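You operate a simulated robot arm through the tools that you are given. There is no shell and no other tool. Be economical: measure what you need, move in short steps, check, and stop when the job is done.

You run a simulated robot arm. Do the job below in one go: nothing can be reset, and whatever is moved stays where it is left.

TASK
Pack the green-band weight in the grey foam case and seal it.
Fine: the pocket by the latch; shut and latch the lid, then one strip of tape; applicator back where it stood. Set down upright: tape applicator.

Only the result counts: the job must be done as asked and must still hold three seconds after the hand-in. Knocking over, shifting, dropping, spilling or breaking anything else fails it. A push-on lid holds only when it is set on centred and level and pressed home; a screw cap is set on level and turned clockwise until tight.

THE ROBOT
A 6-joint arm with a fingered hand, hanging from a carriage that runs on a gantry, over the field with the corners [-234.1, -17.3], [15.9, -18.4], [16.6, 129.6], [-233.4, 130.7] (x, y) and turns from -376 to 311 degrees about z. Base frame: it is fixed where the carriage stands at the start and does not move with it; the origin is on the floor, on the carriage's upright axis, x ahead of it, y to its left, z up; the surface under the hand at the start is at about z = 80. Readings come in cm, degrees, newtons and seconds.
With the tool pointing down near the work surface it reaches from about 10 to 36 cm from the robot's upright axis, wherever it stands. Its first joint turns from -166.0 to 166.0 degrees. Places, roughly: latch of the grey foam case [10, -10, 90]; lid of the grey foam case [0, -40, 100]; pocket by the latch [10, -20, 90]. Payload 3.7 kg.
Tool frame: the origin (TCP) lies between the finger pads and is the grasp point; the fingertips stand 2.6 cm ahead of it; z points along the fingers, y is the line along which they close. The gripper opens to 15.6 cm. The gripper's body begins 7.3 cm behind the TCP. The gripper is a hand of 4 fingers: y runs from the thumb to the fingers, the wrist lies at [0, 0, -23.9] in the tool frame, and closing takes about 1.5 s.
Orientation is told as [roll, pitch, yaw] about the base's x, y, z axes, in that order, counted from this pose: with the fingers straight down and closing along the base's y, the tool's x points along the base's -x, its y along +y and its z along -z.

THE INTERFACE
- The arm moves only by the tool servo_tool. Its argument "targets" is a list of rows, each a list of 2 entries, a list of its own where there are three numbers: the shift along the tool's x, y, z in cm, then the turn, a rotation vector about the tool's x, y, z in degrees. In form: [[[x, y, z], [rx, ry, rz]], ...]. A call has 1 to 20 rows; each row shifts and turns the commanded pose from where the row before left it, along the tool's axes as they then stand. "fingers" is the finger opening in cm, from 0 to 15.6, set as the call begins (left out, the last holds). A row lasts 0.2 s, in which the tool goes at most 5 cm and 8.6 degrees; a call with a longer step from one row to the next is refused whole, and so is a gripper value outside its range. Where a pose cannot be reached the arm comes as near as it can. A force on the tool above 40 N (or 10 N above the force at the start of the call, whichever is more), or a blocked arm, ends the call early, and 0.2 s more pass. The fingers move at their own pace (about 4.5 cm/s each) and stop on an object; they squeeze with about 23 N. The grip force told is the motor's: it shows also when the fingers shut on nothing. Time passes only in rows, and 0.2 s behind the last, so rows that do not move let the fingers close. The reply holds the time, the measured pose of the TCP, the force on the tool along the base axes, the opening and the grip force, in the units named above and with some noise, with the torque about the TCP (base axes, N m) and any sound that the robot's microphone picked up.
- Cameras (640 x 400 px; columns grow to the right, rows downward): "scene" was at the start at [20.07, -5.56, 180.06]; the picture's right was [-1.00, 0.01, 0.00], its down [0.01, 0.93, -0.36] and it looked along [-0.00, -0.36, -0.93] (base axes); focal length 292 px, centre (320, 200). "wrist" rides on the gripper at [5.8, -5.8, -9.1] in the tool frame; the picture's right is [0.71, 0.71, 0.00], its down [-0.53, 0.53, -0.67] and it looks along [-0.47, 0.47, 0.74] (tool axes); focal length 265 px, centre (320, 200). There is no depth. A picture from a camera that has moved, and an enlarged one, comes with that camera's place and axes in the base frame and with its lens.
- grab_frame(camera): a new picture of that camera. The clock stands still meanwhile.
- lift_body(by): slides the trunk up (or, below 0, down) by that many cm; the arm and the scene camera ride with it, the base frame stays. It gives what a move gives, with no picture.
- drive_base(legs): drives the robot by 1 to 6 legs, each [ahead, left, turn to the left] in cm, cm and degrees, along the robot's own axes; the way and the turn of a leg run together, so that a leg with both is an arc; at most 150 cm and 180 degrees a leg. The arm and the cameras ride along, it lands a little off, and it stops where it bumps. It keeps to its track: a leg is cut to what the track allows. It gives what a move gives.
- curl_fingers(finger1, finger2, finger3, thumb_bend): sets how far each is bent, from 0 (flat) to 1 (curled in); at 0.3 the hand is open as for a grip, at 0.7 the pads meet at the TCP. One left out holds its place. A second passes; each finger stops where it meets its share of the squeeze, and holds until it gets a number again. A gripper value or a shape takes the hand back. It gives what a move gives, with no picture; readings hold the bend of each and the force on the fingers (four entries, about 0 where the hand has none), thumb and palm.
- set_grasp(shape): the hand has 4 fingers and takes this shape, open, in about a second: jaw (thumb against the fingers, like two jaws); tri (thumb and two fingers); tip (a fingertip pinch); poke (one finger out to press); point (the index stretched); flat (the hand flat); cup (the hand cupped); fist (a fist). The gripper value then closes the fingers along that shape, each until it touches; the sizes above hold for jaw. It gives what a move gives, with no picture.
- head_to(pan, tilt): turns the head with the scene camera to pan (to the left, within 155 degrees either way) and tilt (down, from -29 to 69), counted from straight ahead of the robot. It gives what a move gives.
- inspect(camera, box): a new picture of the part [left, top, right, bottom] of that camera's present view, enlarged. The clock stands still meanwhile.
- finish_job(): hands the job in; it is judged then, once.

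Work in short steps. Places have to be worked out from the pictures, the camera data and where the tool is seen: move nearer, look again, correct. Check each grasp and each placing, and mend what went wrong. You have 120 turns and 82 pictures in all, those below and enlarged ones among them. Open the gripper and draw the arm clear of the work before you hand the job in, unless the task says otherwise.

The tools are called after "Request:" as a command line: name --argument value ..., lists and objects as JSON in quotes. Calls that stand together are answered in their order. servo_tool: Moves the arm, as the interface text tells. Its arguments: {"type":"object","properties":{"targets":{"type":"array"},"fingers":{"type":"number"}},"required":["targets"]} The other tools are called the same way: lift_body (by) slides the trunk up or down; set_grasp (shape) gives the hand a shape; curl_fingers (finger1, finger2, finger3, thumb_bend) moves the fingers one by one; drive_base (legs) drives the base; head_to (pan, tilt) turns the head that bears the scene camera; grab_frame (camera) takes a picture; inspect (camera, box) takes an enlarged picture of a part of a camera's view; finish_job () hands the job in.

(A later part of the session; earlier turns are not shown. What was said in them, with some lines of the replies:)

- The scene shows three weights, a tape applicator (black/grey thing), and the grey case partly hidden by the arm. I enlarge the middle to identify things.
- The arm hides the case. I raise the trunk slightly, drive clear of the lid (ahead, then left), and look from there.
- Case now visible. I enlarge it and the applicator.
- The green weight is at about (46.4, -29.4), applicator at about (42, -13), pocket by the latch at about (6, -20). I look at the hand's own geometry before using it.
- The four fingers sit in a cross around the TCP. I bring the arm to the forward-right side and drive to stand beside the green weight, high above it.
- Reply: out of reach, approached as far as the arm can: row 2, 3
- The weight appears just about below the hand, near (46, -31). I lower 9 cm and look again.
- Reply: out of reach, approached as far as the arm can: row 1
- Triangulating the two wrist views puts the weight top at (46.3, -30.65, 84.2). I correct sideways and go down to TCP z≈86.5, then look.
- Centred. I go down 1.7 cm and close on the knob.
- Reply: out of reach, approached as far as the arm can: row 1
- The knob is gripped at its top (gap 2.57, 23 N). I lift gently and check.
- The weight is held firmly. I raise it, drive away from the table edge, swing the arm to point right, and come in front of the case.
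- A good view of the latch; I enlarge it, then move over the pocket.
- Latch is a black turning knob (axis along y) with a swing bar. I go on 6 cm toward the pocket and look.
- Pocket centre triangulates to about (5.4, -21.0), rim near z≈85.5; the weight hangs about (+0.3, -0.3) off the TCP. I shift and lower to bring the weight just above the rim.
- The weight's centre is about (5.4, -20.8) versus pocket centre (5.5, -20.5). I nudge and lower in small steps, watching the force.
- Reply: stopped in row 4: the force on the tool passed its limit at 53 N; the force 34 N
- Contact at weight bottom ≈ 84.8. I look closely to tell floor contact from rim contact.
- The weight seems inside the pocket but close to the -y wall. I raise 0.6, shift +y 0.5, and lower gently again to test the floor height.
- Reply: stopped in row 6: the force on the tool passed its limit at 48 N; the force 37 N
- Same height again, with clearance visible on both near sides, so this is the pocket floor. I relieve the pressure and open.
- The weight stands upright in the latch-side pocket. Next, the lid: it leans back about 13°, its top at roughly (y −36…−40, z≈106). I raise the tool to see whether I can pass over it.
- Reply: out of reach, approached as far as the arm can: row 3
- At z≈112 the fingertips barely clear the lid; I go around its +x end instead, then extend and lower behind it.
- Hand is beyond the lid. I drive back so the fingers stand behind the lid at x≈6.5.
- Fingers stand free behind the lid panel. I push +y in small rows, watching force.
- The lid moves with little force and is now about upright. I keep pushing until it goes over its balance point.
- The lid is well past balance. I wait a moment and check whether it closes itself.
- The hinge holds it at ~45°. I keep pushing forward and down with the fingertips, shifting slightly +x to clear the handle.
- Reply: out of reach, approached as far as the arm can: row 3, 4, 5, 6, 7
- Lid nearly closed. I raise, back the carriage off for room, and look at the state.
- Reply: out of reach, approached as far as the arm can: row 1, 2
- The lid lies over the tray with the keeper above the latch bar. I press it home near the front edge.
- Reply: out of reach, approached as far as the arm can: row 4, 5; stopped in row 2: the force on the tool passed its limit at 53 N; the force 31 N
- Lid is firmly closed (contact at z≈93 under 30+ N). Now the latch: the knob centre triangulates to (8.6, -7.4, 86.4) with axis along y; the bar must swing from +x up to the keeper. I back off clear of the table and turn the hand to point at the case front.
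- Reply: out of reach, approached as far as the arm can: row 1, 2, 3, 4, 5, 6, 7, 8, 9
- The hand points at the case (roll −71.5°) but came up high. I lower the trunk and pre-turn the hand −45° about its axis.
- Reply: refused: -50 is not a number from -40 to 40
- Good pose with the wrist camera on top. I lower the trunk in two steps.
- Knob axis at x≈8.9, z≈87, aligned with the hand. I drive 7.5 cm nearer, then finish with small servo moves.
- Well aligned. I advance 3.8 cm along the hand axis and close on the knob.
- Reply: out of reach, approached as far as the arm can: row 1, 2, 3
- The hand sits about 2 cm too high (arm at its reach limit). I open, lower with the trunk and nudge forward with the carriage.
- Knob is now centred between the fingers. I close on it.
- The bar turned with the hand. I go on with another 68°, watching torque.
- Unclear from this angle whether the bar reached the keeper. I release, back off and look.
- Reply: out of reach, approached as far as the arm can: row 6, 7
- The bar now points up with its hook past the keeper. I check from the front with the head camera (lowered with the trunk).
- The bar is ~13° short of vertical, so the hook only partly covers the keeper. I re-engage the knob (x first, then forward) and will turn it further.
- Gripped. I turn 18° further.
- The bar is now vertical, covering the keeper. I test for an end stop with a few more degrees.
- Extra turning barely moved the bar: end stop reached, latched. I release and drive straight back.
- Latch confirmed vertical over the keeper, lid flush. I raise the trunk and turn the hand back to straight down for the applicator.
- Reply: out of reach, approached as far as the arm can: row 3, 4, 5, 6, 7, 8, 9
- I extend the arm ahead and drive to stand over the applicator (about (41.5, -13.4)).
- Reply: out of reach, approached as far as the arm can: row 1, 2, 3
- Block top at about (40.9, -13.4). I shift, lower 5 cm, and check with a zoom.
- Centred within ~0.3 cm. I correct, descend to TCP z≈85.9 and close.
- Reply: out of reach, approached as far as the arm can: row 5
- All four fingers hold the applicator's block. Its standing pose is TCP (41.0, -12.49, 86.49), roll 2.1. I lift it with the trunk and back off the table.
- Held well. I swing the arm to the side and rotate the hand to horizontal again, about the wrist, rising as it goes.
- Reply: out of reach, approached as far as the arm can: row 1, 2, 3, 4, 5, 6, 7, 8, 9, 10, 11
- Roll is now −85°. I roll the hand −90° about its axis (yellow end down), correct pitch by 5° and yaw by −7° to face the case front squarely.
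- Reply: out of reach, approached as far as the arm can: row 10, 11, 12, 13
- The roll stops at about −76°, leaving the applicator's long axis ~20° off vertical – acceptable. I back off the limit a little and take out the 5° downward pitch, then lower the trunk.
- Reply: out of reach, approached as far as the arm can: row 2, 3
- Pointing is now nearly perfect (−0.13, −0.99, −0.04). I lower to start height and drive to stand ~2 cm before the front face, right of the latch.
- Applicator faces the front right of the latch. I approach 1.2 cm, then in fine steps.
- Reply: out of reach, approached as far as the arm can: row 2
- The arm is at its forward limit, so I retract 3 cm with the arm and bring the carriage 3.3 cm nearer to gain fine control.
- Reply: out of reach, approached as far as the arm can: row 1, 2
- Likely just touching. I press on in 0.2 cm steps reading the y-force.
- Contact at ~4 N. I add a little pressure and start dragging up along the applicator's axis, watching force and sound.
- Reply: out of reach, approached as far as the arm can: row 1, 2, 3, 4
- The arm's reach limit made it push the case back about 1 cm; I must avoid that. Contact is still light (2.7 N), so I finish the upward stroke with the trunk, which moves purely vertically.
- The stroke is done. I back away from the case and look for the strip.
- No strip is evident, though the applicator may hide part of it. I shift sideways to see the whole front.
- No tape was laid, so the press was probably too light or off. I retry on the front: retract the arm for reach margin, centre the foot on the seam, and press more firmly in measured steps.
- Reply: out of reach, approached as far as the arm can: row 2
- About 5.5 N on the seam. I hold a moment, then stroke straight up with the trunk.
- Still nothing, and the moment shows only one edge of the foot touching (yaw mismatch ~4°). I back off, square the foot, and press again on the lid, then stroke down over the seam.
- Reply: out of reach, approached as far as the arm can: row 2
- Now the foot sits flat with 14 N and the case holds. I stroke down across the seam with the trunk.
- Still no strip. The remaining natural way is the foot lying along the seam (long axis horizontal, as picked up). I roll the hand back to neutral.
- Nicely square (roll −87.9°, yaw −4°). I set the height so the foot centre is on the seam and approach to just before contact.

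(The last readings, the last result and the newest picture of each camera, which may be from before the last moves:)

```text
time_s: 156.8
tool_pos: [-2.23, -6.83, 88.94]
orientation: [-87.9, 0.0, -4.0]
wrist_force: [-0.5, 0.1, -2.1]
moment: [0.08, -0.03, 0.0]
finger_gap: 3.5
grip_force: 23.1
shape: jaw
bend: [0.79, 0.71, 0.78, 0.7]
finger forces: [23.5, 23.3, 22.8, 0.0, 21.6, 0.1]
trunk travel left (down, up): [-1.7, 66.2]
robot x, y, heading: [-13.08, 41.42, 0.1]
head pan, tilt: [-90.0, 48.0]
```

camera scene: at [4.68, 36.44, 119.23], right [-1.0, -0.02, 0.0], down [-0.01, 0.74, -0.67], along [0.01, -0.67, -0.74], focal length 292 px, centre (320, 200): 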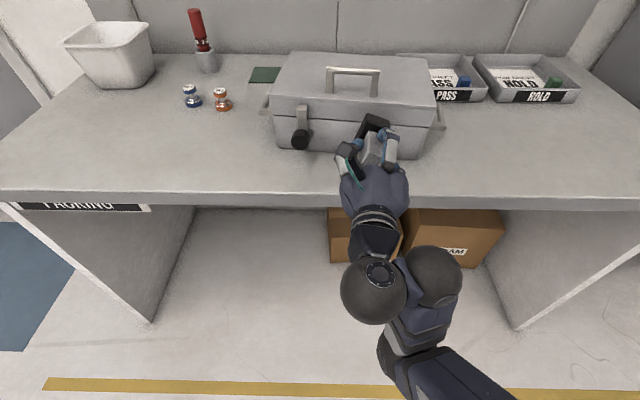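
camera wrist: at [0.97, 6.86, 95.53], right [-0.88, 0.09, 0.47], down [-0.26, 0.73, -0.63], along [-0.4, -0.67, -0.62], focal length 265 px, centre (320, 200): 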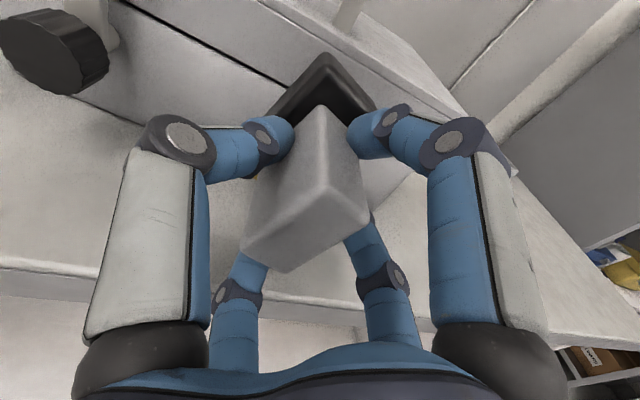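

No reach problems here. I press on in 0.25 cm steps until ~10 N.

Request:
servo_tool --targets '[[[0, 0, 0.25], [0, 0, 0]], [[0, 0, 0.25], [0, 0, 0]], [[0, 0, 0], [0, 0, 0]]]'

Request:
servo_tool --targets '[[[0, 0, 0.2], [0, 0, 0]], [[0, 0, 0], [0, 0, 0]]]'

Request:
servo_tool --targets '[[[0, 0, 0.2], [0, 0, 0]], [[0, 0, 0], [0, 0, 0]]]'

```text
time_s: 157.6
tool_pos: [-2.3, -7.31, 89.01]
orientation: [-87.6, 0.1, -3.9]
wrist_force: [0.2, -0.7, -2.7]
moment: [0.07, 0.02, 0.02]
finger_gap: 3.47
grip_force: 23.1
shape: jaw
bend: [0.79, 0.71, 0.78, 0.7]
finger forces: [23.4, 23.4, 22.7, 0.1, 21.7, 0.0]
trunk travel left (down, up): [-1.7, 66.2]
robot x, y, heading: [-13.12, 41.65, 0.3]
head pan, tilt: [-90.0, 48.0]
```

```text
time_s: 158.2
tool_pos: [-2.35, -7.35, 89.06]
orientation: [-87.7, 0.1, -4.1]
wrist_force: [0.1, 0.3, -1.2]
moment: [0.06, 0.06, 0.01]
finger_gap: 3.49
grip_force: 23.2
shape: jaw
bend: [0.79, 0.71, 0.78, 0.7]
finger forces: [23.4, 23.4, 22.7, 0.0, 21.7, 0.0]
out of reach, approached as far as the arm can: row 1
trunk travel left (down, up): [-1.7, 66.2]
robot x, y, heading: [-12.96, 41.65, 0.2]
head pan, tilt: [-90.0, 48.0]
```

```text
time_s: 158.8
tool_pos: [-2.53, -7.45, 89.11]
orientation: [-87.8, 0.1, -3.9]
wrist_force: [1.2, 2.7, -2.0]
moment: [0.0, -0.02, -0.06]
finger_gap: 3.52
grip_force: 23.2
shape: jaw
bend: [0.79, 0.71, 0.78, 0.7]
finger forces: [23.3, 23.9, 23.1, 0.0, 21.7, 0.1]
trunk travel left (down, up): [-1.7, 66.2]
robot x, y, heading: [-12.86, 41.33, 0.2]
head pan, tilt: [-90.0, 48.0]
```

Contact, but the arm nears its limit; I retract it 2.5 cm and move the carriage 2.2 cm nearer to have push margin.

Request:
servo_tool --targets '[[[0, 0, -1.3], [0, 0, 0]], [[0, 0, -1.3], [0, 0, 0]], [[0, 0, 0], [0, 0, 0]]]'

Request:
drive_base --legs '[[0, -2.2, 0]]'

Request:
servo_tool --targets '[[[0, 0, 0.2], [0, 0, 0]], [[0, 0, 0.2], [0, 0, 0]], [[0, 0, 0], [0, 0, 0]]]'

```text
time_s: 159.6
tool_pos: [-2.0, -5.25, 89.12]
orientation: [-87.8, 0.1, -4.0]
wrist_force: [0.1, 0.3, -2.7]
moment: [0.07, -0.05, 0.0]
finger_gap: 3.49
grip_force: 23.0
shape: jaw
bend: [0.79, 0.71, 0.78, 0.7]
finger forces: [23.3, 23.4, 22.9, 0.0, 21.5, 0.0]
out of reach, approached as far as the arm can: row 2
trunk travel left (down, up): [-1.7, 66.2]
robot x, y, heading: [-12.8, 41.66, 0.5]
head pan, tilt: [-90.0, 48.0]
```

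```text
time_s: 160.4
tool_pos: [-1.99, -7.5, 89.27]
orientation: [-87.9, 0.0, -4.2]
wrist_force: [0.0, -0.4, -2.3]
moment: [0.07, -0.02, 0.01]
finger_gap: 3.51
grip_force: 22.9
shape: jaw
bend: [0.79, 0.71, 0.78, 0.7]
finger forces: [22.9, 23.9, 22.1, 0.0, 22.4, 0.1]
trunk travel left (down, up): [-1.7, 66.2]
robot x, y, heading: [-12.97, 39.38, 0.4]
head pan, tilt: [-90.0, 48.0]
```

```text
time_s: 161.2
tool_pos: [-2.18, -7.78, 89.04]
orientation: [-87.8, 0.0, -4.0]
wrist_force: [1.1, 4.2, -3.2]
moment: [-0.05, 0.04, -0.13]
finger_gap: 3.52
grip_force: 23.4
shape: jaw
bend: [0.79, 0.7, 0.78, 0.7]
finger forces: [22.9, 24.6, 22.5, 0.0, 22.6, 0.0]
trunk travel left (down, up): [-1.7, 66.2]
robot x, y, heading: [-12.54, 39.13, -0.1]
head pan, tilt: [-90.0, 48.0]
```

One end touches first; I turn −2° in yaw and press further.

Request:
servo_tool --targets '[[[0, 0, 0], [0, 2, 0]], [[0, 0, 0.2], [0, 0, 0]], [[0, 0, 0], [0, 0, 0]]]'

Request:
servo_tool --targets '[[[0, 0, 0.15], [0, 0, 0]], [[0, 0, 0], [0, 0, 0]], [[0, 0, 0], [0, 0, 0]], [[0, 0, 0], [0, 0, 0]]]'

```text
time_s: 162.0
tool_pos: [-2.07, -7.84, 89.03]
orientation: [-87.8, 0.0, -6.1]
wrist_force: [3.3, 11.4, 0.4]
moment: [-0.15, 0.06, 0.08]
finger_gap: 3.51
grip_force: 23.5
shape: jaw
bend: [0.79, 0.7, 0.78, 0.7]
finger forces: [22.3, 24.1, 22.6, 0.0, 24.2, 0.0]
trunk travel left (down, up): [-1.7, 66.2]
robot x, y, heading: [-13.04, 39.34, 0.0]
head pan, tilt: [-90.0, 48.0]
```

```text
time_s: 163.0
tool_pos: [-2.08, -7.97, 88.9]
orientation: [-87.9, 0.0, -6.1]
wrist_force: [4.2, 12.0, -1.8]
moment: [-0.16, 0.06, 0.07]
finger_gap: 3.51
grip_force: 22.9
shape: jaw
bend: [0.79, 0.7, 0.78, 0.7]
finger forces: [22.4, 24.7, 23.0, 0.0, 23.7, 0.0]
trunk travel left (down, up): [-1.7, 66.2]
robot x, y, heading: [-13.17, 39.8, 0.0]
head pan, tilt: [-90.0, 48.0]
```

12 N and square. I now slide 5 cm along the seam toward −x, with the yellow end trailing.

Request:
servo_tool --targets '[[[0.5, 0, 0], [0, 0, 0]], [[0.5, 0, 0], [0, 0, 0]], [[0.5, 0, 0], [0, 0, 0]], [[0.5, 0, 0], [0, 0, 0]], [[0.5, 0, 0], [0, 0, 0]]]'

Request:
servo_tool --targets '[[[0.5, 0, 0.04], [0, 0, 0]], [[0.5, 0, 0.04], [0, 0, 0]], [[0.5, 0, 0.04], [0, 0, 0]], [[0.5, 0, 0.04], [0, 0, 0]], [[0.5, 0, 0.04], [0, 0, 0]]]'

```text
time_s: 164.2
tool_pos: [-4.38, -7.74, 88.9]
orientation: [-87.8, 0.1, -6.1]
wrist_force: [5.3, 18.5, -2.7]
moment: [-0.17, 0.06, 0.04]
finger_gap: 3.54
grip_force: 23.1
shape: jaw
bend: [0.79, 0.7, 0.78, 0.7]
finger forces: [22.5, 25.8, 24.2, 0.1, 24.6, 0.0]
trunk travel left (down, up): [-1.7, 66.2]
robot x, y, heading: [-12.75, 39.57, 0.3]
head pan, tilt: [-90.0, 48.0]
```

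```text
time_s: 165.1
tool_pos: [-5.23, -7.81, 88.99]
orientation: [-88.0, 0.1, -5.6]
wrist_force: [9.5, 27.6, -0.2]
moment: [-0.18, 0.11, 0.05]
finger_gap: 3.63
grip_force: 22.4
shape: jaw
bend: [0.8, 0.71, 0.49, 0.69]
finger forces: [23.9, 27.7, 25.5, 0.0, 26.8, 0.1]
out of reach, approached as far as the arm can: row 1, 3
trunk travel left (down, up): [-1.7, 66.2]
robot x, y, heading: [-13.13, 39.21, 0.2]
head pan, tilt: [-90.0, 48.0]
stopped in row 4: the force on the tool passed its limit at 41 N (the readings are from after the stop); the commanded pose is now the measured one
```

Force rose to 40 N, enough pressing. I back off and look at the seam.

Request:
drive_base --legs '[[0, 18, 0], [18, 0, 0]]'

Request:
inspect --camera "scene" --box '[340, 40, 510, 150]'

```text
time_s: 167.7
tool_pos: [12.54, 9.55, 88.97]
orientation: [-88.0, 0.0, -6.0]
wrist_force: [0.7, -0.2, -1.6]
moment: [0.05, -0.04, -0.02]
finger_gap: 3.58
grip_force: 23.2
shape: jaw
bend: [0.79, 0.71, 0.78, 0.69]
finger forces: [21.6, 23.9, 21.1, 0.0, 22.2, 0.0]
trunk travel left (down, up): [-1.7, 66.2]
robot x, y, heading: [4.83, 57.59, 0.2]
head pan, tilt: [-90.0, 48.0]
```

```text
3.64 times, centred on (425, 95) of scene
camera zoom: at [25.37, 49.61, 119.24], right [-1.0, 0.0, 0.0], down [0.0, 0.74, -0.67], along [0.0, -0.67, -0.74], focal length 1063 px, centre (-62, 582)
```

zoom: 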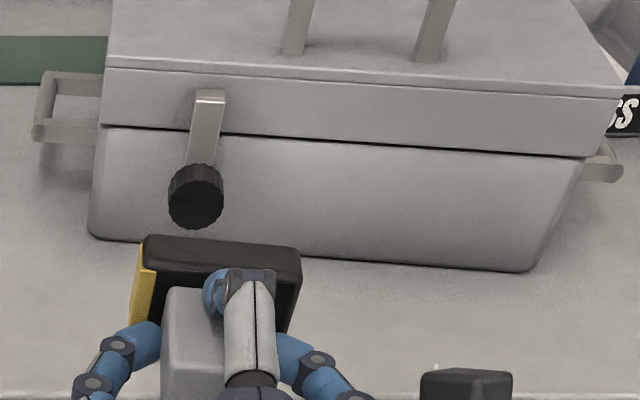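

No tape again – but this view shows the yellow tape mouth is the whole +x end face of the base. So the mouth should touch the seam: applicator upright, yellow end facing the case. I turn the hand back to pointing down.

Request:
lift_body --by 40

Request:
servo_tool --targets '[[[0, 3.3, -0.23], [-8, 0, 0]], [[0, 3.3, -0.23], [-8, 0, 0]], [[0, 3.3, -0.23], [-8, 0, 0]], [[0, 3.3, -0.23], [-8, 0, 0]], [[0, 3.3, -0.23], [-8, 0, 0]], [[0, 3.3, -0.23], [-8, 0, 0]], [[0, 3.3, -0.23], [-8, 0, 0]], [[0, 3.3, -0.23], [-8, 0, 0]], [[0, 3.3, -0.23], [-8, 0, 0]], [[0, 3.3, -0.23], [-8, 0, 0]], [[0, 3.3, -0.23], [-8, 0, 0]]]'

Request:
servo_tool --targets '[[[0, 0, 0], [0, 0, 8.4]], [[0, 0, 0], [0, 0, 8.4]], [[0, 0, 0], [0, 0, 8.4]], [[0, 0, 0], [0, 0, 8.4]], [[0, 0, 0], [0, 0, 8.4]], [[0, 0, 0], [0, 0, 8.4]], [[0, 0, 0], [0, 0, 8.4]], [[0, 0, 0], [0, 0, 8.4]], [[0, 0, 0], [0, 0, 8.4]], [[0, 0, 0], [0, 0, 8.4]], [[0, 0, 0], [0, 0, 5]], [[0, 0, 0], [0, 0, 0]]]'

```text
time_s: 171.5
tool_pos: [12.51, 9.39, 128.94]
orientation: [-88.0, 0.1, -6.0]
wrist_force: [-0.3, 0.6, -2.0]
moment: [0.04, 0.01, 0.0]
finger_gap: 3.58
grip_force: 22.8
shape: jaw
bend: [0.79, 0.71, 0.78, 0.69]
finger forces: [21.6, 23.8, 21.3, 0.0, 22.2, 0.1]
trunk travel left (down, up): [-41.7, 26.2]
robot x, y, heading: [4.85, 57.39, 0.2]
head pan, tilt: [-90.0, 48.0]
```

```text
time_s: 173.9
tool_pos: [12.86, 26.52, 85.73]
orientation: [-0.2, 0.1, -6.0]
wrist_force: [-0.7, 0.0, -2.3]
moment: [0.04, 0.0, -0.01]
finger_gap: 3.57
grip_force: 22.8
shape: jaw
bend: [0.79, 0.71, 0.78, 0.69]
finger forces: [21.2, 21.9, 21.1, 0.1, 22.0, 0.0]
out of reach, approached as far as the arm can: row 4, 5, 6, 7, 8, 9, 10, 11
trunk travel left (down, up): [-41.7, 26.2]
robot x, y, heading: [5.61, 57.07, 0.1]
head pan, tilt: [-90.0, 48.0]
```

```text
time_s: 176.5
tool_pos: [12.57, 26.46, 85.79]
orientation: [-0.1, -0.1, -95.1]
wrist_force: [-0.2, 0.1, -2.7]
moment: [0.0, -0.01, 0.01]
finger_gap: 3.57
grip_force: 23.9
shape: jaw
bend: [0.79, 0.71, 0.78, 0.69]
finger forces: [21.4, 22.0, 21.1, 0.1, 22.1, 0.1]
trunk travel left (down, up): [-41.7, 26.2]
robot x, y, heading: [4.79, 57.15, -0.1]
head pan, tilt: [-90.0, 48.0]
```

Yaw −95°: the yellow end now faces the case front squarely. I raise to put the mouth on the lid's front face height and drive up to just short of contact.

Request:
lift_body --by 10.8

Request:
drive_base --legs '[[-15.6, 0, 0], [0, -34.5, 0]]'

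Request:
grab_frame --camera "wrist"

```text
time_s: 177.9
tool_pos: [12.65, 26.51, 96.65]
orientation: [-0.1, -0.1, -95.0]
wrist_force: [0.6, -1.1, -2.3]
moment: [0.02, -0.01, -0.02]
finger_gap: 3.57
grip_force: 22.6
shape: jaw
bend: [0.79, 0.71, 0.78, 0.69]
finger forces: [21.4, 21.9, 21.1, 0.0, 22.0, 0.1]
trunk travel left (down, up): [-52.5, 15.4]
robot x, y, heading: [5.08, 57.6, 0.0]
head pan, tilt: [-90.0, 48.0]
```

```text
time_s: 181.2
tool_pos: [-2.84, -7.99, 96.57]
orientation: [0.0, -0.1, -94.7]
wrist_force: [-0.1, -0.6, -2.0]
moment: [0.01, 0.02, 0.0]
finger_gap: 3.58
grip_force: 23.2
shape: jaw
bend: [0.79, 0.71, 0.78, 0.69]
finger forces: [21.3, 22.0, 21.0, 0.0, 22.0, 0.0]
trunk travel left (down, up): [-52.5, 15.4]
robot x, y, heading: [-10.45, 22.68, 0.3]
head pan, tilt: [-90.0, 48.0]
```

```text
3 pictures are left
camera wrist: at [-8.14, -1.65, 105.74], right [0.76, 0.65, 0.0], down [0.48, -0.57, 0.67], along [0.43, -0.51, -0.74], focal length 265 px, centre (320, 200)
```

wrist: 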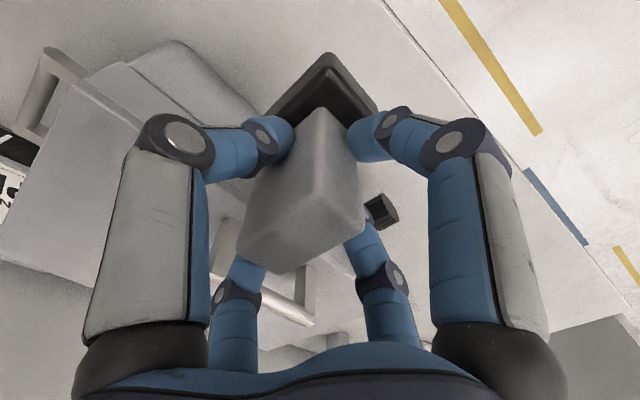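

The grip is unchanged and the mouth faces the lid. I advance along −tool x in small steps until contact.

Request:
servo_tool --targets '[[[-0.7, 0, 0], [0, 0, 0]], [[-0.6, 0, 0], [0, 0, 0]], [[-0.3, 0, 0], [0, 0, 0]], [[0, 0, 0], [0, 0, 0]]]'

Request:
servo_tool --targets '[[[-0.25, 0, 0], [0, 0, 0]], [[-0.25, 0, 0], [0, 0, 0]], [[0, 0, 0], [0, 0, 0]]]'

```text
time_s: 182.2
tool_pos: [-2.91, -9.55, 96.5]
orientation: [0.0, -0.1, -94.7]
wrist_force: [-0.1, 0.0, -1.3]
moment: [0.0, -0.02, 0.0]
finger_gap: 3.59
grip_force: 23.1
shape: jaw
bend: [0.79, 0.71, 0.78, 0.69]
finger forces: [21.3, 21.9, 21.2, 0.0, 22.0, 0.0]
trunk travel left (down, up): [-52.5, 15.4]
robot x, y, heading: [-10.25, 22.94, 0.2]
head pan, tilt: [-90.0, 48.0]
```

```text
time_s: 183.0
tool_pos: [-2.98, -10.07, 96.55]
orientation: [-0.1, 0.0, -94.7]
wrist_force: [-0.2, 0.4, -1.3]
moment: [0.03, -0.01, 0.03]
finger_gap: 3.59
grip_force: 23.0
shape: jaw
bend: [0.79, 0.71, 0.78, 0.69]
finger forces: [21.3, 21.9, 21.1, 0.1, 22.1, 0.0]
trunk travel left (down, up): [-52.5, 15.4]
robot x, y, heading: [-10.37, 22.95, 0.2]
head pan, tilt: [-90.0, 48.0]
```

Request:
servo_tool --targets '[[[-0.25, 0, 0], [0, 0, 0]], [[-0.2, 0, 0], [0, 0, 0]], [[0, 0, 0], [0, 0, 0]]]'

Request:
servo_tool --targets '[[[-0.25, 0, 0], [0, 0, 0]], [[0, 0, 0], [0, 0, 0]]]'

```text
time_s: 183.8
tool_pos: [-3.15, -10.35, 96.41]
orientation: [-0.1, 0.1, -94.7]
wrist_force: [0.0, 9.7, 2.9]
moment: [-0.4, 0.01, -0.03]
finger_gap: 3.54
grip_force: 23.1
shape: jaw
bend: [0.79, 0.71, 0.78, 0.7]
finger forces: [23.6, 21.2, 36.9, 0.0, 22.1, 0.0]
trunk travel left (down, up): [-52.5, 15.4]
robot x, y, heading: [-10.15, 22.82, 0.3]
head pan, tilt: [-90.0, 48.0]
```

```text
time_s: 184.4
tool_pos: [-2.92, -10.57, 96.54]
orientation: [-0.1, 0.1, -94.7]
wrist_force: [4.0, 12.7, 6.0]
moment: [-0.46, 0.07, 0.1]
finger_gap: 3.51
grip_force: 23.2
shape: jaw
bend: [0.49, 0.71, 0.78, 0.7]
finger forces: [25.5, 22.1, 39.7, 0.0, 20.6, 0.1]
trunk travel left (down, up): [-52.5, 15.4]
robot x, y, heading: [-10.2, 22.86, 0.1]
head pan, tilt: [-90.0, 48.0]
```

13 N on the lid face. Now I stroke straight down across the seam with the trunk.

Request:
lift_body --by -4.3

```text
time_s: 185.1
tool_pos: [-3.09, -11.01, 93.48]
orientation: [0.2, -0.7, -94.9]
wrist_force: [-2.5, 10.6, 20.6]
moment: [-1.05, -0.17, -0.26]
finger_gap: 3.51
grip_force: 23.3
shape: jaw
bend: [0.48, 0.71, 0.78, 0.7]
finger forces: [25.4, 20.9, 59.6, 0.0, 21.3, 0.1]
trunk travel left (down, up): [-49.0, 18.9]
robot x, y, heading: [-10.55, 22.96, 0.2]
head pan, tilt: [-90.0, 48.0]
stopped: the force on the tool passed its limit at 66 N (the readings are from after the stop); the commanded pose is now the measured one
```

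Something (likely a knuckle on the lid top) blocked at the seam. I ease off, back away and look for a strip.

Request:
servo_tool --targets '[[[0.6, 0, 0], [0, 0, 0]], [[1, 0, -1], [0, 0, 0]], [[2, 0, -1], [0, 0, 0]]]'

Request:
drive_base --legs '[[0, 12, 0], [20, 0, 0]]'

Request:
inspect --camera "scene" --box '[340, 220, 500, 320]'

```text
time_s: 185.8
tool_pos: [-2.57, -7.83, 93.34]
orientation: [0.1, -0.7, -94.9]
wrist_force: [0.2, 0.3, -1.8]
moment: [0.02, -0.01, 0.0]
finger_gap: 3.5
grip_force: 23.1
shape: jaw
bend: [0.49, 0.71, 0.78, 0.7]
finger forces: [21.6, 21.3, 21.4, 0.0, 21.9, 0.0]
out of reach, approached as far as the arm can: row 2, 3
trunk travel left (down, up): [-49.0, 18.9]
robot x, y, heading: [-10.36, 23.29, 0.2]
head pan, tilt: [-90.0, 48.0]
```

```text
time_s: 188.3
tool_pos: [17.37, 4.32, 93.35]
orientation: [0.1, -0.6, -94.9]
wrist_force: [0.9, 0.2, -1.9]
moment: [-0.04, -0.01, 0.01]
finger_gap: 3.48
grip_force: 22.9
shape: jaw
bend: [0.49, 0.71, 0.78, 0.7]
finger forces: [21.6, 21.3, 21.5, 0.0, 21.8, 0.0]
trunk travel left (down, up): [-49.0, 18.9]
robot x, y, heading: [9.66, 35.16, 0.6]
head pan, tilt: [-90.0, 48.0]
```

```text
4.00 times, centred on (420, 270) of scene
camera zoom: at [29.72, 27.37, 166.47], right [-1.0, -0.01, 0.0], down [0.0, 0.74, -0.67], along [0.0, -0.67, -0.74], focal length 1170 px, centre (-80, -80)
```

zoom: 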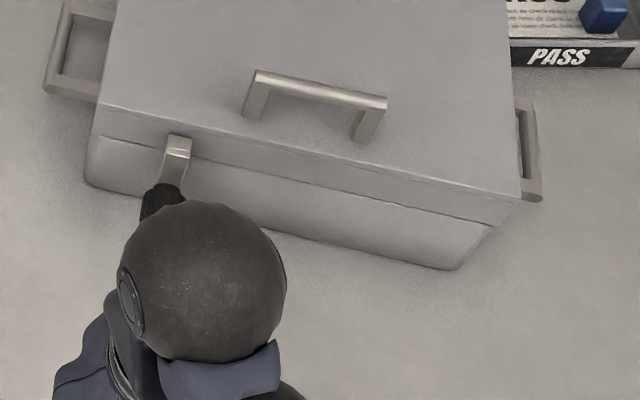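

No strip, and the push turned the case. One plausible way remains: foot pressed down flat on the lid and drawn forward over the front edge, mouth trailing. I raise, align with the case (about −14.5°), and go over the lid to the right of the handle.

Request:
lift_body --by 9.5

Request:
servo_tool --targets '[[[0, 0, 0], [0, 0, 5]], [[0, 0, 0], [0, 0, 4.6]], [[0, 0, 0], [0, 0, 0]]]'

Request:
drive_base --legs '[[-25, 0, 0], [0, -23, 0]]'

```text
time_s: 189.6
tool_pos: [17.39, 4.23, 102.79]
orientation: [0.2, -0.8, -94.9]
wrist_force: [0.0, 0.8, -1.9]
moment: [0.0, 0.01, 0.01]
finger_gap: 3.47
grip_force: 23.7
shape: jaw
bend: [0.49, 0.71, 0.78, 0.7]
finger forces: [21.6, 21.3, 21.4, 0.0, 21.8, 0.1]
trunk travel left (down, up): [-58.5, 9.4]
robot x, y, heading: [9.5, 35.14, 0.4]
head pan, tilt: [-90.0, 48.0]
```

```text
time_s: 190.4
tool_pos: [17.41, 4.24, 102.84]
orientation: [0.3, -0.6, -104.5]
wrist_force: [1.0, 0.4, -2.1]
moment: [0.0, -0.06, -0.01]
finger_gap: 3.49
grip_force: 22.9
shape: jaw
bend: [0.49, 0.71, 0.78, 0.7]
finger forces: [21.5, 21.3, 21.4, 0.0, 21.8, 0.0]
trunk travel left (down, up): [-58.5, 9.4]
robot x, y, heading: [9.76, 35.12, 0.3]
head pan, tilt: [-90.0, 48.0]
```

```text
time_s: 193.6
tool_pos: [-7.67, -18.95, 102.77]
orientation: [0.3, -0.7, -104.5]
wrist_force: [-0.7, -0.4, -2.1]
moment: [-0.03, -0.03, -0.03]
finger_gap: 3.5
grip_force: 23.0
shape: jaw
bend: [0.49, 0.71, 0.78, 0.7]
finger forces: [21.5, 21.3, 21.4, 0.1, 21.7, 0.0]
trunk travel left (down, up): [-58.5, 9.4]
robot x, y, heading: [-15.46, 11.54, 0.0]
head pan, tilt: [-90.0, 48.0]
```

Above the lid, clear of the handle. I lower with small steps until ~10 N.

Request:
servo_tool --targets '[[[0, 0, 1.2], [0, 0, 0]], [[0, 0, 0.8], [0, 0, 0]], [[0, 0, 0.4], [0, 0, 0]], [[0, 0, 0.3], [0, 0, 0]], [[0, 0, 0], [0, 0, 0]]]'

Request:
servo_tool --targets '[[[0, 0, 0.25], [0, 0, 0]], [[0, 0, 0.25], [0, 0, 0]], [[0, 0, 0], [0, 0, 0]]]'

```text
time_s: 194.8
tool_pos: [-7.68, -19.04, 100.16]
orientation: [0.2, -0.7, -104.5]
wrist_force: [0.1, -0.1, -2.0]
moment: [-0.01, -0.01, 0.0]
finger_gap: 3.49
grip_force: 23.2
shape: jaw
bend: [0.49, 0.71, 0.78, 0.7]
finger forces: [21.6, 21.3, 21.5, 0.0, 21.6, 0.0]
trunk travel left (down, up): [-58.5, 9.4]
robot x, y, heading: [-15.61, 11.32, 0.1]
head pan, tilt: [-90.0, 48.0]
```

```text
time_s: 195.6
tool_pos: [-7.63, -19.07, 99.71]
orientation: [0.3, -0.7, -104.5]
wrist_force: [0.7, 0.2, -1.7]
moment: [0.0, -0.02, 0.02]
finger_gap: 3.5
grip_force: 22.9
shape: jaw
bend: [0.49, 0.71, 0.78, 0.7]
finger forces: [21.6, 21.3, 21.4, 0.0, 21.6, 0.0]
trunk travel left (down, up): [-58.5, 9.4]
robot x, y, heading: [-15.63, 11.9, 0.1]
head pan, tilt: [-90.0, 48.0]
```

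Request:
servo_tool --targets '[[[0, 0, 0.25], [0, 0, 0]], [[0, 0, 0.2], [0, 0, 0]], [[0, 0, 0.15], [0, 0, 0]], [[0, 0, 0], [0, 0, 0]]]'

Request:
servo_tool --targets '[[[0, 0, 0.2], [0, 0, 0]], [[0, 0, 0], [0, 0, 0]]]'

```text
time_s: 196.6
tool_pos: [-7.72, -19.08, 99.2]
orientation: [0.3, -0.7, -104.5]
wrist_force: [-0.4, 0.7, 0.7]
moment: [0.09, -0.06, 0.03]
finger_gap: 3.49
grip_force: 22.9
shape: jaw
bend: [0.49, 0.71, 0.78, 0.7]
finger forces: [22.4, 21.4, 21.6, 0.1, 21.9, 0.0]
trunk travel left (down, up): [-58.5, 9.4]
robot x, y, heading: [-15.48, 11.83, 0.1]
head pan, tilt: [-90.0, 48.0]
```

```text
time_s: 197.2
tool_pos: [-7.71, -19.24, 98.76]
orientation: [0.3, -0.8, -104.6]
wrist_force: [-1.7, 4.7, 19.1]
moment: [0.26, 0.04, -0.05]
finger_gap: 3.53
grip_force: 22.9
shape: jaw
bend: [0.79, 0.71, 0.78, 0.7]
finger forces: [25.8, 23.1, 21.8, 0.0, 25.0, 0.0]
trunk travel left (down, up): [-58.5, 9.4]
robot x, y, heading: [-15.84, 11.78, 0.3]
head pan, tilt: [-90.0, 48.0]
```

About 20 N down. I ease slightly and draw it 6.5 cm forward over the front edge.

Request:
servo_tool --targets '[[[0, 0, -0.08], [0, 0, 0]], [[0.6, 0, 0], [0, 0, 0]], [[0.6, 0, 0], [0, 0, 0]], [[0.6, 0, 0], [0, 0, 0]], [[0.6, 0, 0], [0, 0, 0]], [[0.6, 0, 0], [0, 0, 0]], [[0.6, 0, 0], [0, 0, 0]], [[0.6, 0, 0], [0, 0, 0]]]'

Request:
inspect --camera "scene" --box '[280, 210, 480, 350]'

```text
time_s: 198.9
tool_pos: [-6.49, -15.34, 98.75]
orientation: [0.4, -0.8, -104.6]
wrist_force: [-0.8, -3.8, 15.6]
moment: [-0.16, 0.08, -0.01]
finger_gap: 3.54
grip_force: 22.7
shape: jaw
bend: [0.79, 0.71, 0.79, 0.7]
finger forces: [22.2, 23.9, 24.4, 0.1, 24.1, 0.1]
trunk travel left (down, up): [-58.5, 9.4]
robot x, y, heading: [-15.68, 11.89, 0.3]
head pan, tilt: [-90.0, 48.0]
```

```text
2.86 times, centred on (380, 280) of scene
camera zoom: at [4.64, 3.98, 175.98], right [-1.0, -0.01, 0.0], down [0.0, 0.74, -0.67], along [0.0, -0.67, -0.74], focal length 836 px, centre (149, -29)
```

zoom: 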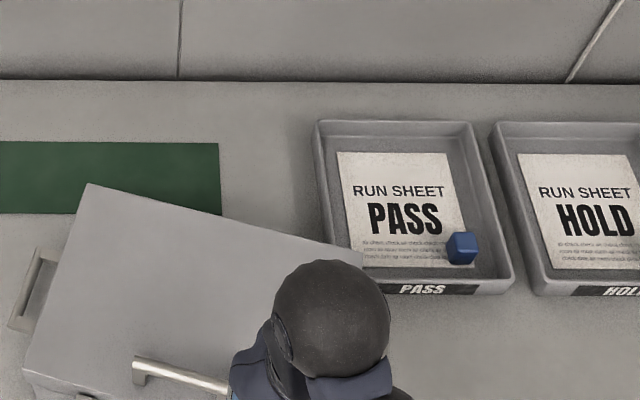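

No strip can be seen from here, and only one picture is left. I lift off, and take the applicator back to where it stood.

Request:
servo_tool --targets '[[[0, 0, -1.5], [0, 0, 0]], [[0, 0, -2.5], [0, 0, 0]]]'

Request:
lift_body --by 4

Request:
drive_base --legs '[[0, 45, 0]]'

Request:
servo_tool --targets '[[[0, 0, 0], [0, 0, -8.05]], [[0, 0, 0], [0, 0, -8.05]], [[0, 0, 0], [0, 0, -8.05]], [[0, 0, 0], [0, 0, -8.05]], [[0, 0, 0], [0, 0, -8.05]], [[0, 0, 0], [0, 0, -8.05]], [[0, 0, 0], [0, 0, -8.05]], [[0, 0, 0], [0, 0, -8.05]], [[0, 0, 0], [0, 0, -8.05]], [[0, 0, 0], [0, 0, -8.05]], [[0, 0, 0], [0, 0, -8.05]], [[0, 0, 0], [0, 0, -8.05]], [[0, 0, 0], [0, 0, -8.05]], [[0, 0, 0], [0, 0, 0]]]'

```text
time_s: 199.6
tool_pos: [-6.66, -15.01, 102.36]
orientation: [0.3, -0.6, -104.5]
wrist_force: [0.3, 0.6, -1.8]
moment: [-0.06, 0.03, -0.01]
finger_gap: 3.51
grip_force: 23.2
shape: jaw
bend: [0.79, 0.71, 0.78, 0.7]
finger forces: [22.9, 22.5, 22.2, 0.1, 22.6, 0.0]
out of reach, approached as far as the arm can: row 2
trunk travel left (down, up): [-58.5, 9.4]
robot x, y, heading: [-15.75, 11.63, 0.3]
head pan, tilt: [-90.0, 48.0]
```

```text
time_s: 200.4
tool_pos: [-6.67, -15.12, 106.42]
orientation: [0.4, -0.8, -104.5]
wrist_force: [0.3, 0.5, -1.6]
moment: [-0.01, -0.04, 0.01]
finger_gap: 3.53
grip_force: 23.1
shape: jaw
bend: [0.79, 0.71, 0.78, 0.7]
finger forces: [22.8, 22.5, 22.3, 0.1, 22.6, 0.0]
trunk travel left (down, up): [-62.5, 5.4]
robot x, y, heading: [-15.4, 11.29, 0.3]
head pan, tilt: [-90.0, 48.0]
```

```text
time_s: 203.1
tool_pos: [-6.87, 30.41, 106.35]
orientation: [0.4, -0.9, -104.0]
wrist_force: [-0.8, 0.5, -2.4]
moment: [0.0, -0.01, -0.02]
finger_gap: 3.57
grip_force: 23.4
shape: jaw
bend: [0.79, 0.71, 0.78, 0.7]
finger forces: [22.8, 22.5, 22.3, 0.0, 22.6, 0.0]
trunk travel left (down, up): [-62.5, 5.4]
robot x, y, heading: [-15.93, 57.09, 0.8]
head pan, tilt: [-90.0, 48.0]
```

```text
time_s: 206.1
tool_pos: [-6.85, 30.44, 106.38]
orientation: [-0.8, -0.1, 0.7]
wrist_force: [-0.3, -0.7, -2.1]
moment: [0.01, 0.01, 0.0]
finger_gap: 3.55
grip_force: 23.1
shape: jaw
bend: [0.79, 0.71, 0.78, 0.7]
finger forces: [22.8, 22.5, 22.3, 0.0, 22.5, 0.1]
trunk travel left (down, up): [-62.5, 5.4]
robot x, y, heading: [-16.26, 57.5, 0.6]
head pan, tilt: [-90.0, 48.0]
```

Request:
servo_tool --targets '[[[-3.3, 2.6, 0], [-1, 0, 0.7]], [[-3.3, 2.6, 0], [-1, 0, 0]], [[-3.3, 2.6, 0], [-0.9, 0, 0]], [[-3.3, 2.6, 0], [0, 0, 0]], [[-3.3, 2.6, 0], [0, 0, 0]], [[0, 0, 0], [0, 0, 0]]]'

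Request:
drive_base --legs '[[31, 0, 0], [0, -55.8, 0]]'

```text
time_s: 207.5
tool_pos: [9.58, 43.46, 105.64]
orientation: [1.9, 0.0, -0.1]
wrist_force: [0.0, 0.2, -2.7]
moment: [0.02, 0.0, -0.04]
finger_gap: 3.52
grip_force: 23.1
shape: jaw
bend: [0.79, 0.71, 0.78, 0.7]
finger forces: [22.3, 21.8, 22.3, 0.0, 22.3, 0.0]
out of reach, approached as far as the arm can: row 1, 2
trunk travel left (down, up): [-62.5, 5.4]
robot x, y, heading: [-16.19, 57.26, 0.9]
head pan, tilt: [-90.0, 48.0]
```

```text
time_s: 212.4
tool_pos: [40.95, -11.59, 105.58]
orientation: [2.0, -0.1, -0.6]
wrist_force: [-0.5, 0.4, -2.8]
moment: [0.05, 0.04, 0.0]
finger_gap: 3.53
grip_force: 23.3
shape: jaw
bend: [0.79, 0.71, 0.78, 0.7]
finger forces: [22.4, 21.8, 22.2, 0.0, 22.1, 0.1]
trunk travel left (down, up): [-62.5, 5.4]
robot x, y, heading: [15.43, 2.59, 0.3]
head pan, tilt: [-90.0, 48.0]
```

Before setting down I use the last picture to check the whole case for a strip.

Request:
head_to --pan -90 --tilt 66

Request:
inspect --camera "scene" --box '[355, 190, 515, 290]'

```text
time_s: 213.2
tool_pos: [40.92, -11.54, 105.72]
orientation: [2.0, -0.1, -0.6]
wrist_force: [0.7, 0.4, -2.8]
moment: [0.03, 0.0, 0.0]
finger_gap: 3.53
grip_force: 22.8
shape: jaw
bend: [0.79, 0.71, 0.78, 0.7]
finger forces: [22.4, 21.9, 22.2, 0.0, 22.1, 0.0]
trunk travel left (down, up): [-62.5, 5.4]
robot x, y, heading: [15.46, 2.63, 0.6]
head pan, tilt: [-90.0, 66.0]
```

```text
4.00 times, centred on (435, 240) of scene
camera zoom: at [35.64, -3.36, 177.78], right [-1.0, 0.0, 0.0], down [0.0, 0.91, -0.41], along [0.0, -0.41, -0.91], focal length 1170 px, centre (-140, 40)
```

zoom: 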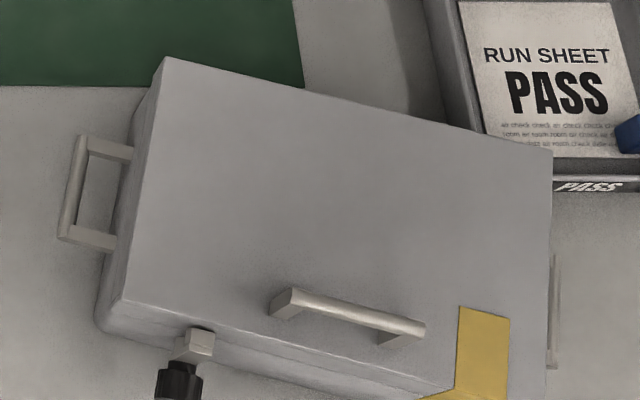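

A yellow strip runs over the lid and down its front edge – exactly one. Now I set the applicator back: correct y by −0.95 and lower with the trunk.

Request:
servo_tool --targets '[[[-0.08, -0.95, 0], [0, 0, 0.6]], [[0, 0, 0], [0, 0, 0]]]'

Request:
lift_body --by -18.2

```text
time_s: 213.8
tool_pos: [40.93, -12.42, 105.67]
orientation: [2.0, -0.2, -1.2]
wrist_force: [-0.1, 0.3, -2.7]
moment: [0.03, 0.05, -0.01]
finger_gap: 3.51
grip_force: 22.8
shape: jaw
bend: [0.79, 0.71, 0.78, 0.7]
finger forces: [22.3, 21.8, 22.2, 0.0, 22.3, 0.0]
trunk travel left (down, up): [-62.5, 5.4]
robot x, y, heading: [15.41, 2.41, 0.4]
head pan, tilt: [-90.0, 66.0]
```

```text
time_s: 215.8
tool_pos: [41.03, -12.34, 87.43]
orientation: [2.0, -0.2, -1.3]
wrist_force: [0.5, -0.6, -1.8]
moment: [0.01, 0.01, 0.0]
finger_gap: 3.51
grip_force: 22.9
shape: jaw
bend: [0.79, 0.71, 0.78, 0.7]
finger forces: [22.4, 21.8, 22.1, 0.0, 22.2, 0.0]
trunk travel left (down, up): [-44.3, 23.6]
robot x, y, heading: [15.41, 2.04, 0.3]
head pan, tilt: [-90.0, 66.0]
```

Request:
servo_tool --targets '[[[0, -0.13, 0], [0, 0, -1.2]], [[0, 0, 0], [0, 0, 0]]]'

Request:
lift_body --by -0.7

Request:
lift_body --by -0.25

```text
time_s: 216.4
tool_pos: [41.1, -12.56, 87.51]
orientation: [1.9, -0.2, 0.0]
wrist_force: [0.1, 0.2, -1.7]
moment: [0.03, 0.0, 0.03]
finger_gap: 3.53
grip_force: 23.2
shape: jaw
bend: [0.79, 0.71, 0.78, 0.7]
finger forces: [22.4, 21.8, 22.1, 0.0, 22.1, 0.0]
trunk travel left (down, up): [-44.3, 23.6]
robot x, y, heading: [15.71, 2.58, 0.4]
head pan, tilt: [-90.0, 66.0]
```

```text
time_s: 217.0
tool_pos: [41.09, -12.58, 86.85]
orientation: [2.0, -0.2, 0.0]
wrist_force: [-0.1, 0.3, -1.9]
moment: [-0.01, -0.01, 0.02]
finger_gap: 3.5
grip_force: 22.7
shape: jaw
bend: [0.79, 0.71, 0.78, 0.7]
finger forces: [22.3, 21.8, 22.2, 0.0, 22.2, 0.0]
trunk travel left (down, up): [-43.6, 24.3]
robot x, y, heading: [15.5, 2.52, 0.4]
head pan, tilt: [-90.0, 66.0]
```

```text
time_s: 217.5
tool_pos: [41.03, -12.54, 86.58]
orientation: [2.0, -0.3, 0.0]
wrist_force: [0.2, 0.5, -0.1]
moment: [-0.03, 0.0, -0.01]
finger_gap: 3.52
grip_force: 22.9
shape: jaw
bend: [0.79, 0.71, 0.78, 0.7]
finger forces: [22.4, 22.2, 22.1, 0.0, 22.5, 0.0]
trunk travel left (down, up): [-43.3, 24.6]
robot x, y, heading: [15.39, 2.61, 0.1]
head pan, tilt: [-90.0, 66.0]
```

Contact begins (weight coming off). I lower a touch more until it carries a few newtons.

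Request:
lift_body --by -0.15

```text
time_s: 218.0
tool_pos: [41.07, -12.58, 86.5]
orientation: [1.9, -0.3, 0.0]
wrist_force: [-1.6, 3.0, 12.5]
moment: [-0.09, 0.08, 0.0]
finger_gap: 3.54
grip_force: 22.9
shape: jaw
bend: [0.79, 0.71, 0.78, 0.69]
finger forces: [23.3, 25.0, 22.2, 0.1, 22.9, 0.1]
trunk travel left (down, up): [-43.2, 24.7]
robot x, y, heading: [15.71, 2.54, 0.6]
head pan, tilt: [-90.0, 66.0]
```

It stands on the table at the original pose. I open slowly and raise straight up.

Request:
servo_tool --targets '[[[0, 0, 0], [0, 0, 0]], [[0, 0, 0], [0, 0, 0]], [[0, 0, 0], [0, 0, 0]], [[0, 0, 0], [0, 0, 0]], [[0, 0, 0], [0, 0, 0]], [[0, 0, 0], [0, 0, 0]], [[0, 0, 0], [0, 0, 0]]]' --fingers 11

Request:
lift_body --by 24

Request:
drive_base --legs '[[0, 45, 0]]'

```text
time_s: 219.6
tool_pos: [41.04, -12.7, 86.32]
orientation: [2.0, -0.2, -0.1]
wrist_force: [0.5, 0.0, -0.4]
moment: [0.0, 0.02, 0.03]
finger_gap: 10.98
grip_force: 0.1
shape: jaw
bend: [0.29, 0.29, 0.29, 0.64]
finger forces: [0.0, 0.1, 0.0, 0.0, 0.1, 0.1]
trunk travel left (down, up): [-43.2, 24.7]
robot x, y, heading: [15.55, 2.71, 0.2]
head pan, tilt: [-90.0, 66.0]
```

```text
time_s: 222.1
tool_pos: [40.94, -12.63, 110.34]
orientation: [2.0, -0.2, 0.0]
wrist_force: [-0.2, -0.1, 0.1]
moment: [0.02, 0.0, -0.02]
finger_gap: 10.98
grip_force: 0.0
shape: jaw
bend: [0.29, 0.29, 0.29, 0.64]
finger forces: [0.0, 0.0, 0.0, 0.0, 0.0, 0.0]
trunk travel left (down, up): [-67.2, 0.7]
robot x, y, heading: [15.45, 2.48, 0.4]
head pan, tilt: [-90.0, 66.0]
```

```text
time_s: 224.8
tool_pos: [40.77, 33.07, 110.37]
orientation: [1.9, -0.3, 0.4]
wrist_force: [0.3, -0.3, 0.5]
moment: [-0.01, 0.01, -0.02]
finger_gap: 10.97
grip_force: 0.0
shape: jaw
bend: [0.29, 0.29, 0.29, 0.64]
finger forces: [0.1, 0.0, 0.1, 0.0, 0.0, 0.0]
trunk travel left (down, up): [-67.2, 0.7]
robot x, y, heading: [15.06, 47.68, 1.1]
head pan, tilt: [-90.0, 66.0]
```

The gripper is empty and open and the arm is clear. The weight is packed, the lid latched, one strip laid, and the applicator returned, so I hand in.

Request:
finish_job

```text
The job is handed in.
```

I handed the job in with every step done, but the case itself got pushed out of place while I was taping, which may count against it.

- **Weight:** the green-band weight stands upright in the pocket by the latch.
- **Lid:** it is shut and pressed down, and the latch bar is turned up over its keeper. I last had a clear view of the latch before the final taping attempts.
- **Tape:** my last picture shows one yellow strip running over the lid's front edge. I could not see how far it goes down the front, so I can't confirm it crosses the seam.
- **Applicator:** it went back upright to within about 1 mm of where I picked it up. That comes from position and force readings, as I had no pictures left to check it by eye.
- **Case shifted:** three failed attempts to tape the front face slid the case back a few centimetres and turned it by about 8 degrees. Its back corner ended close to the PASS tray, and I could not rule out that they touch.
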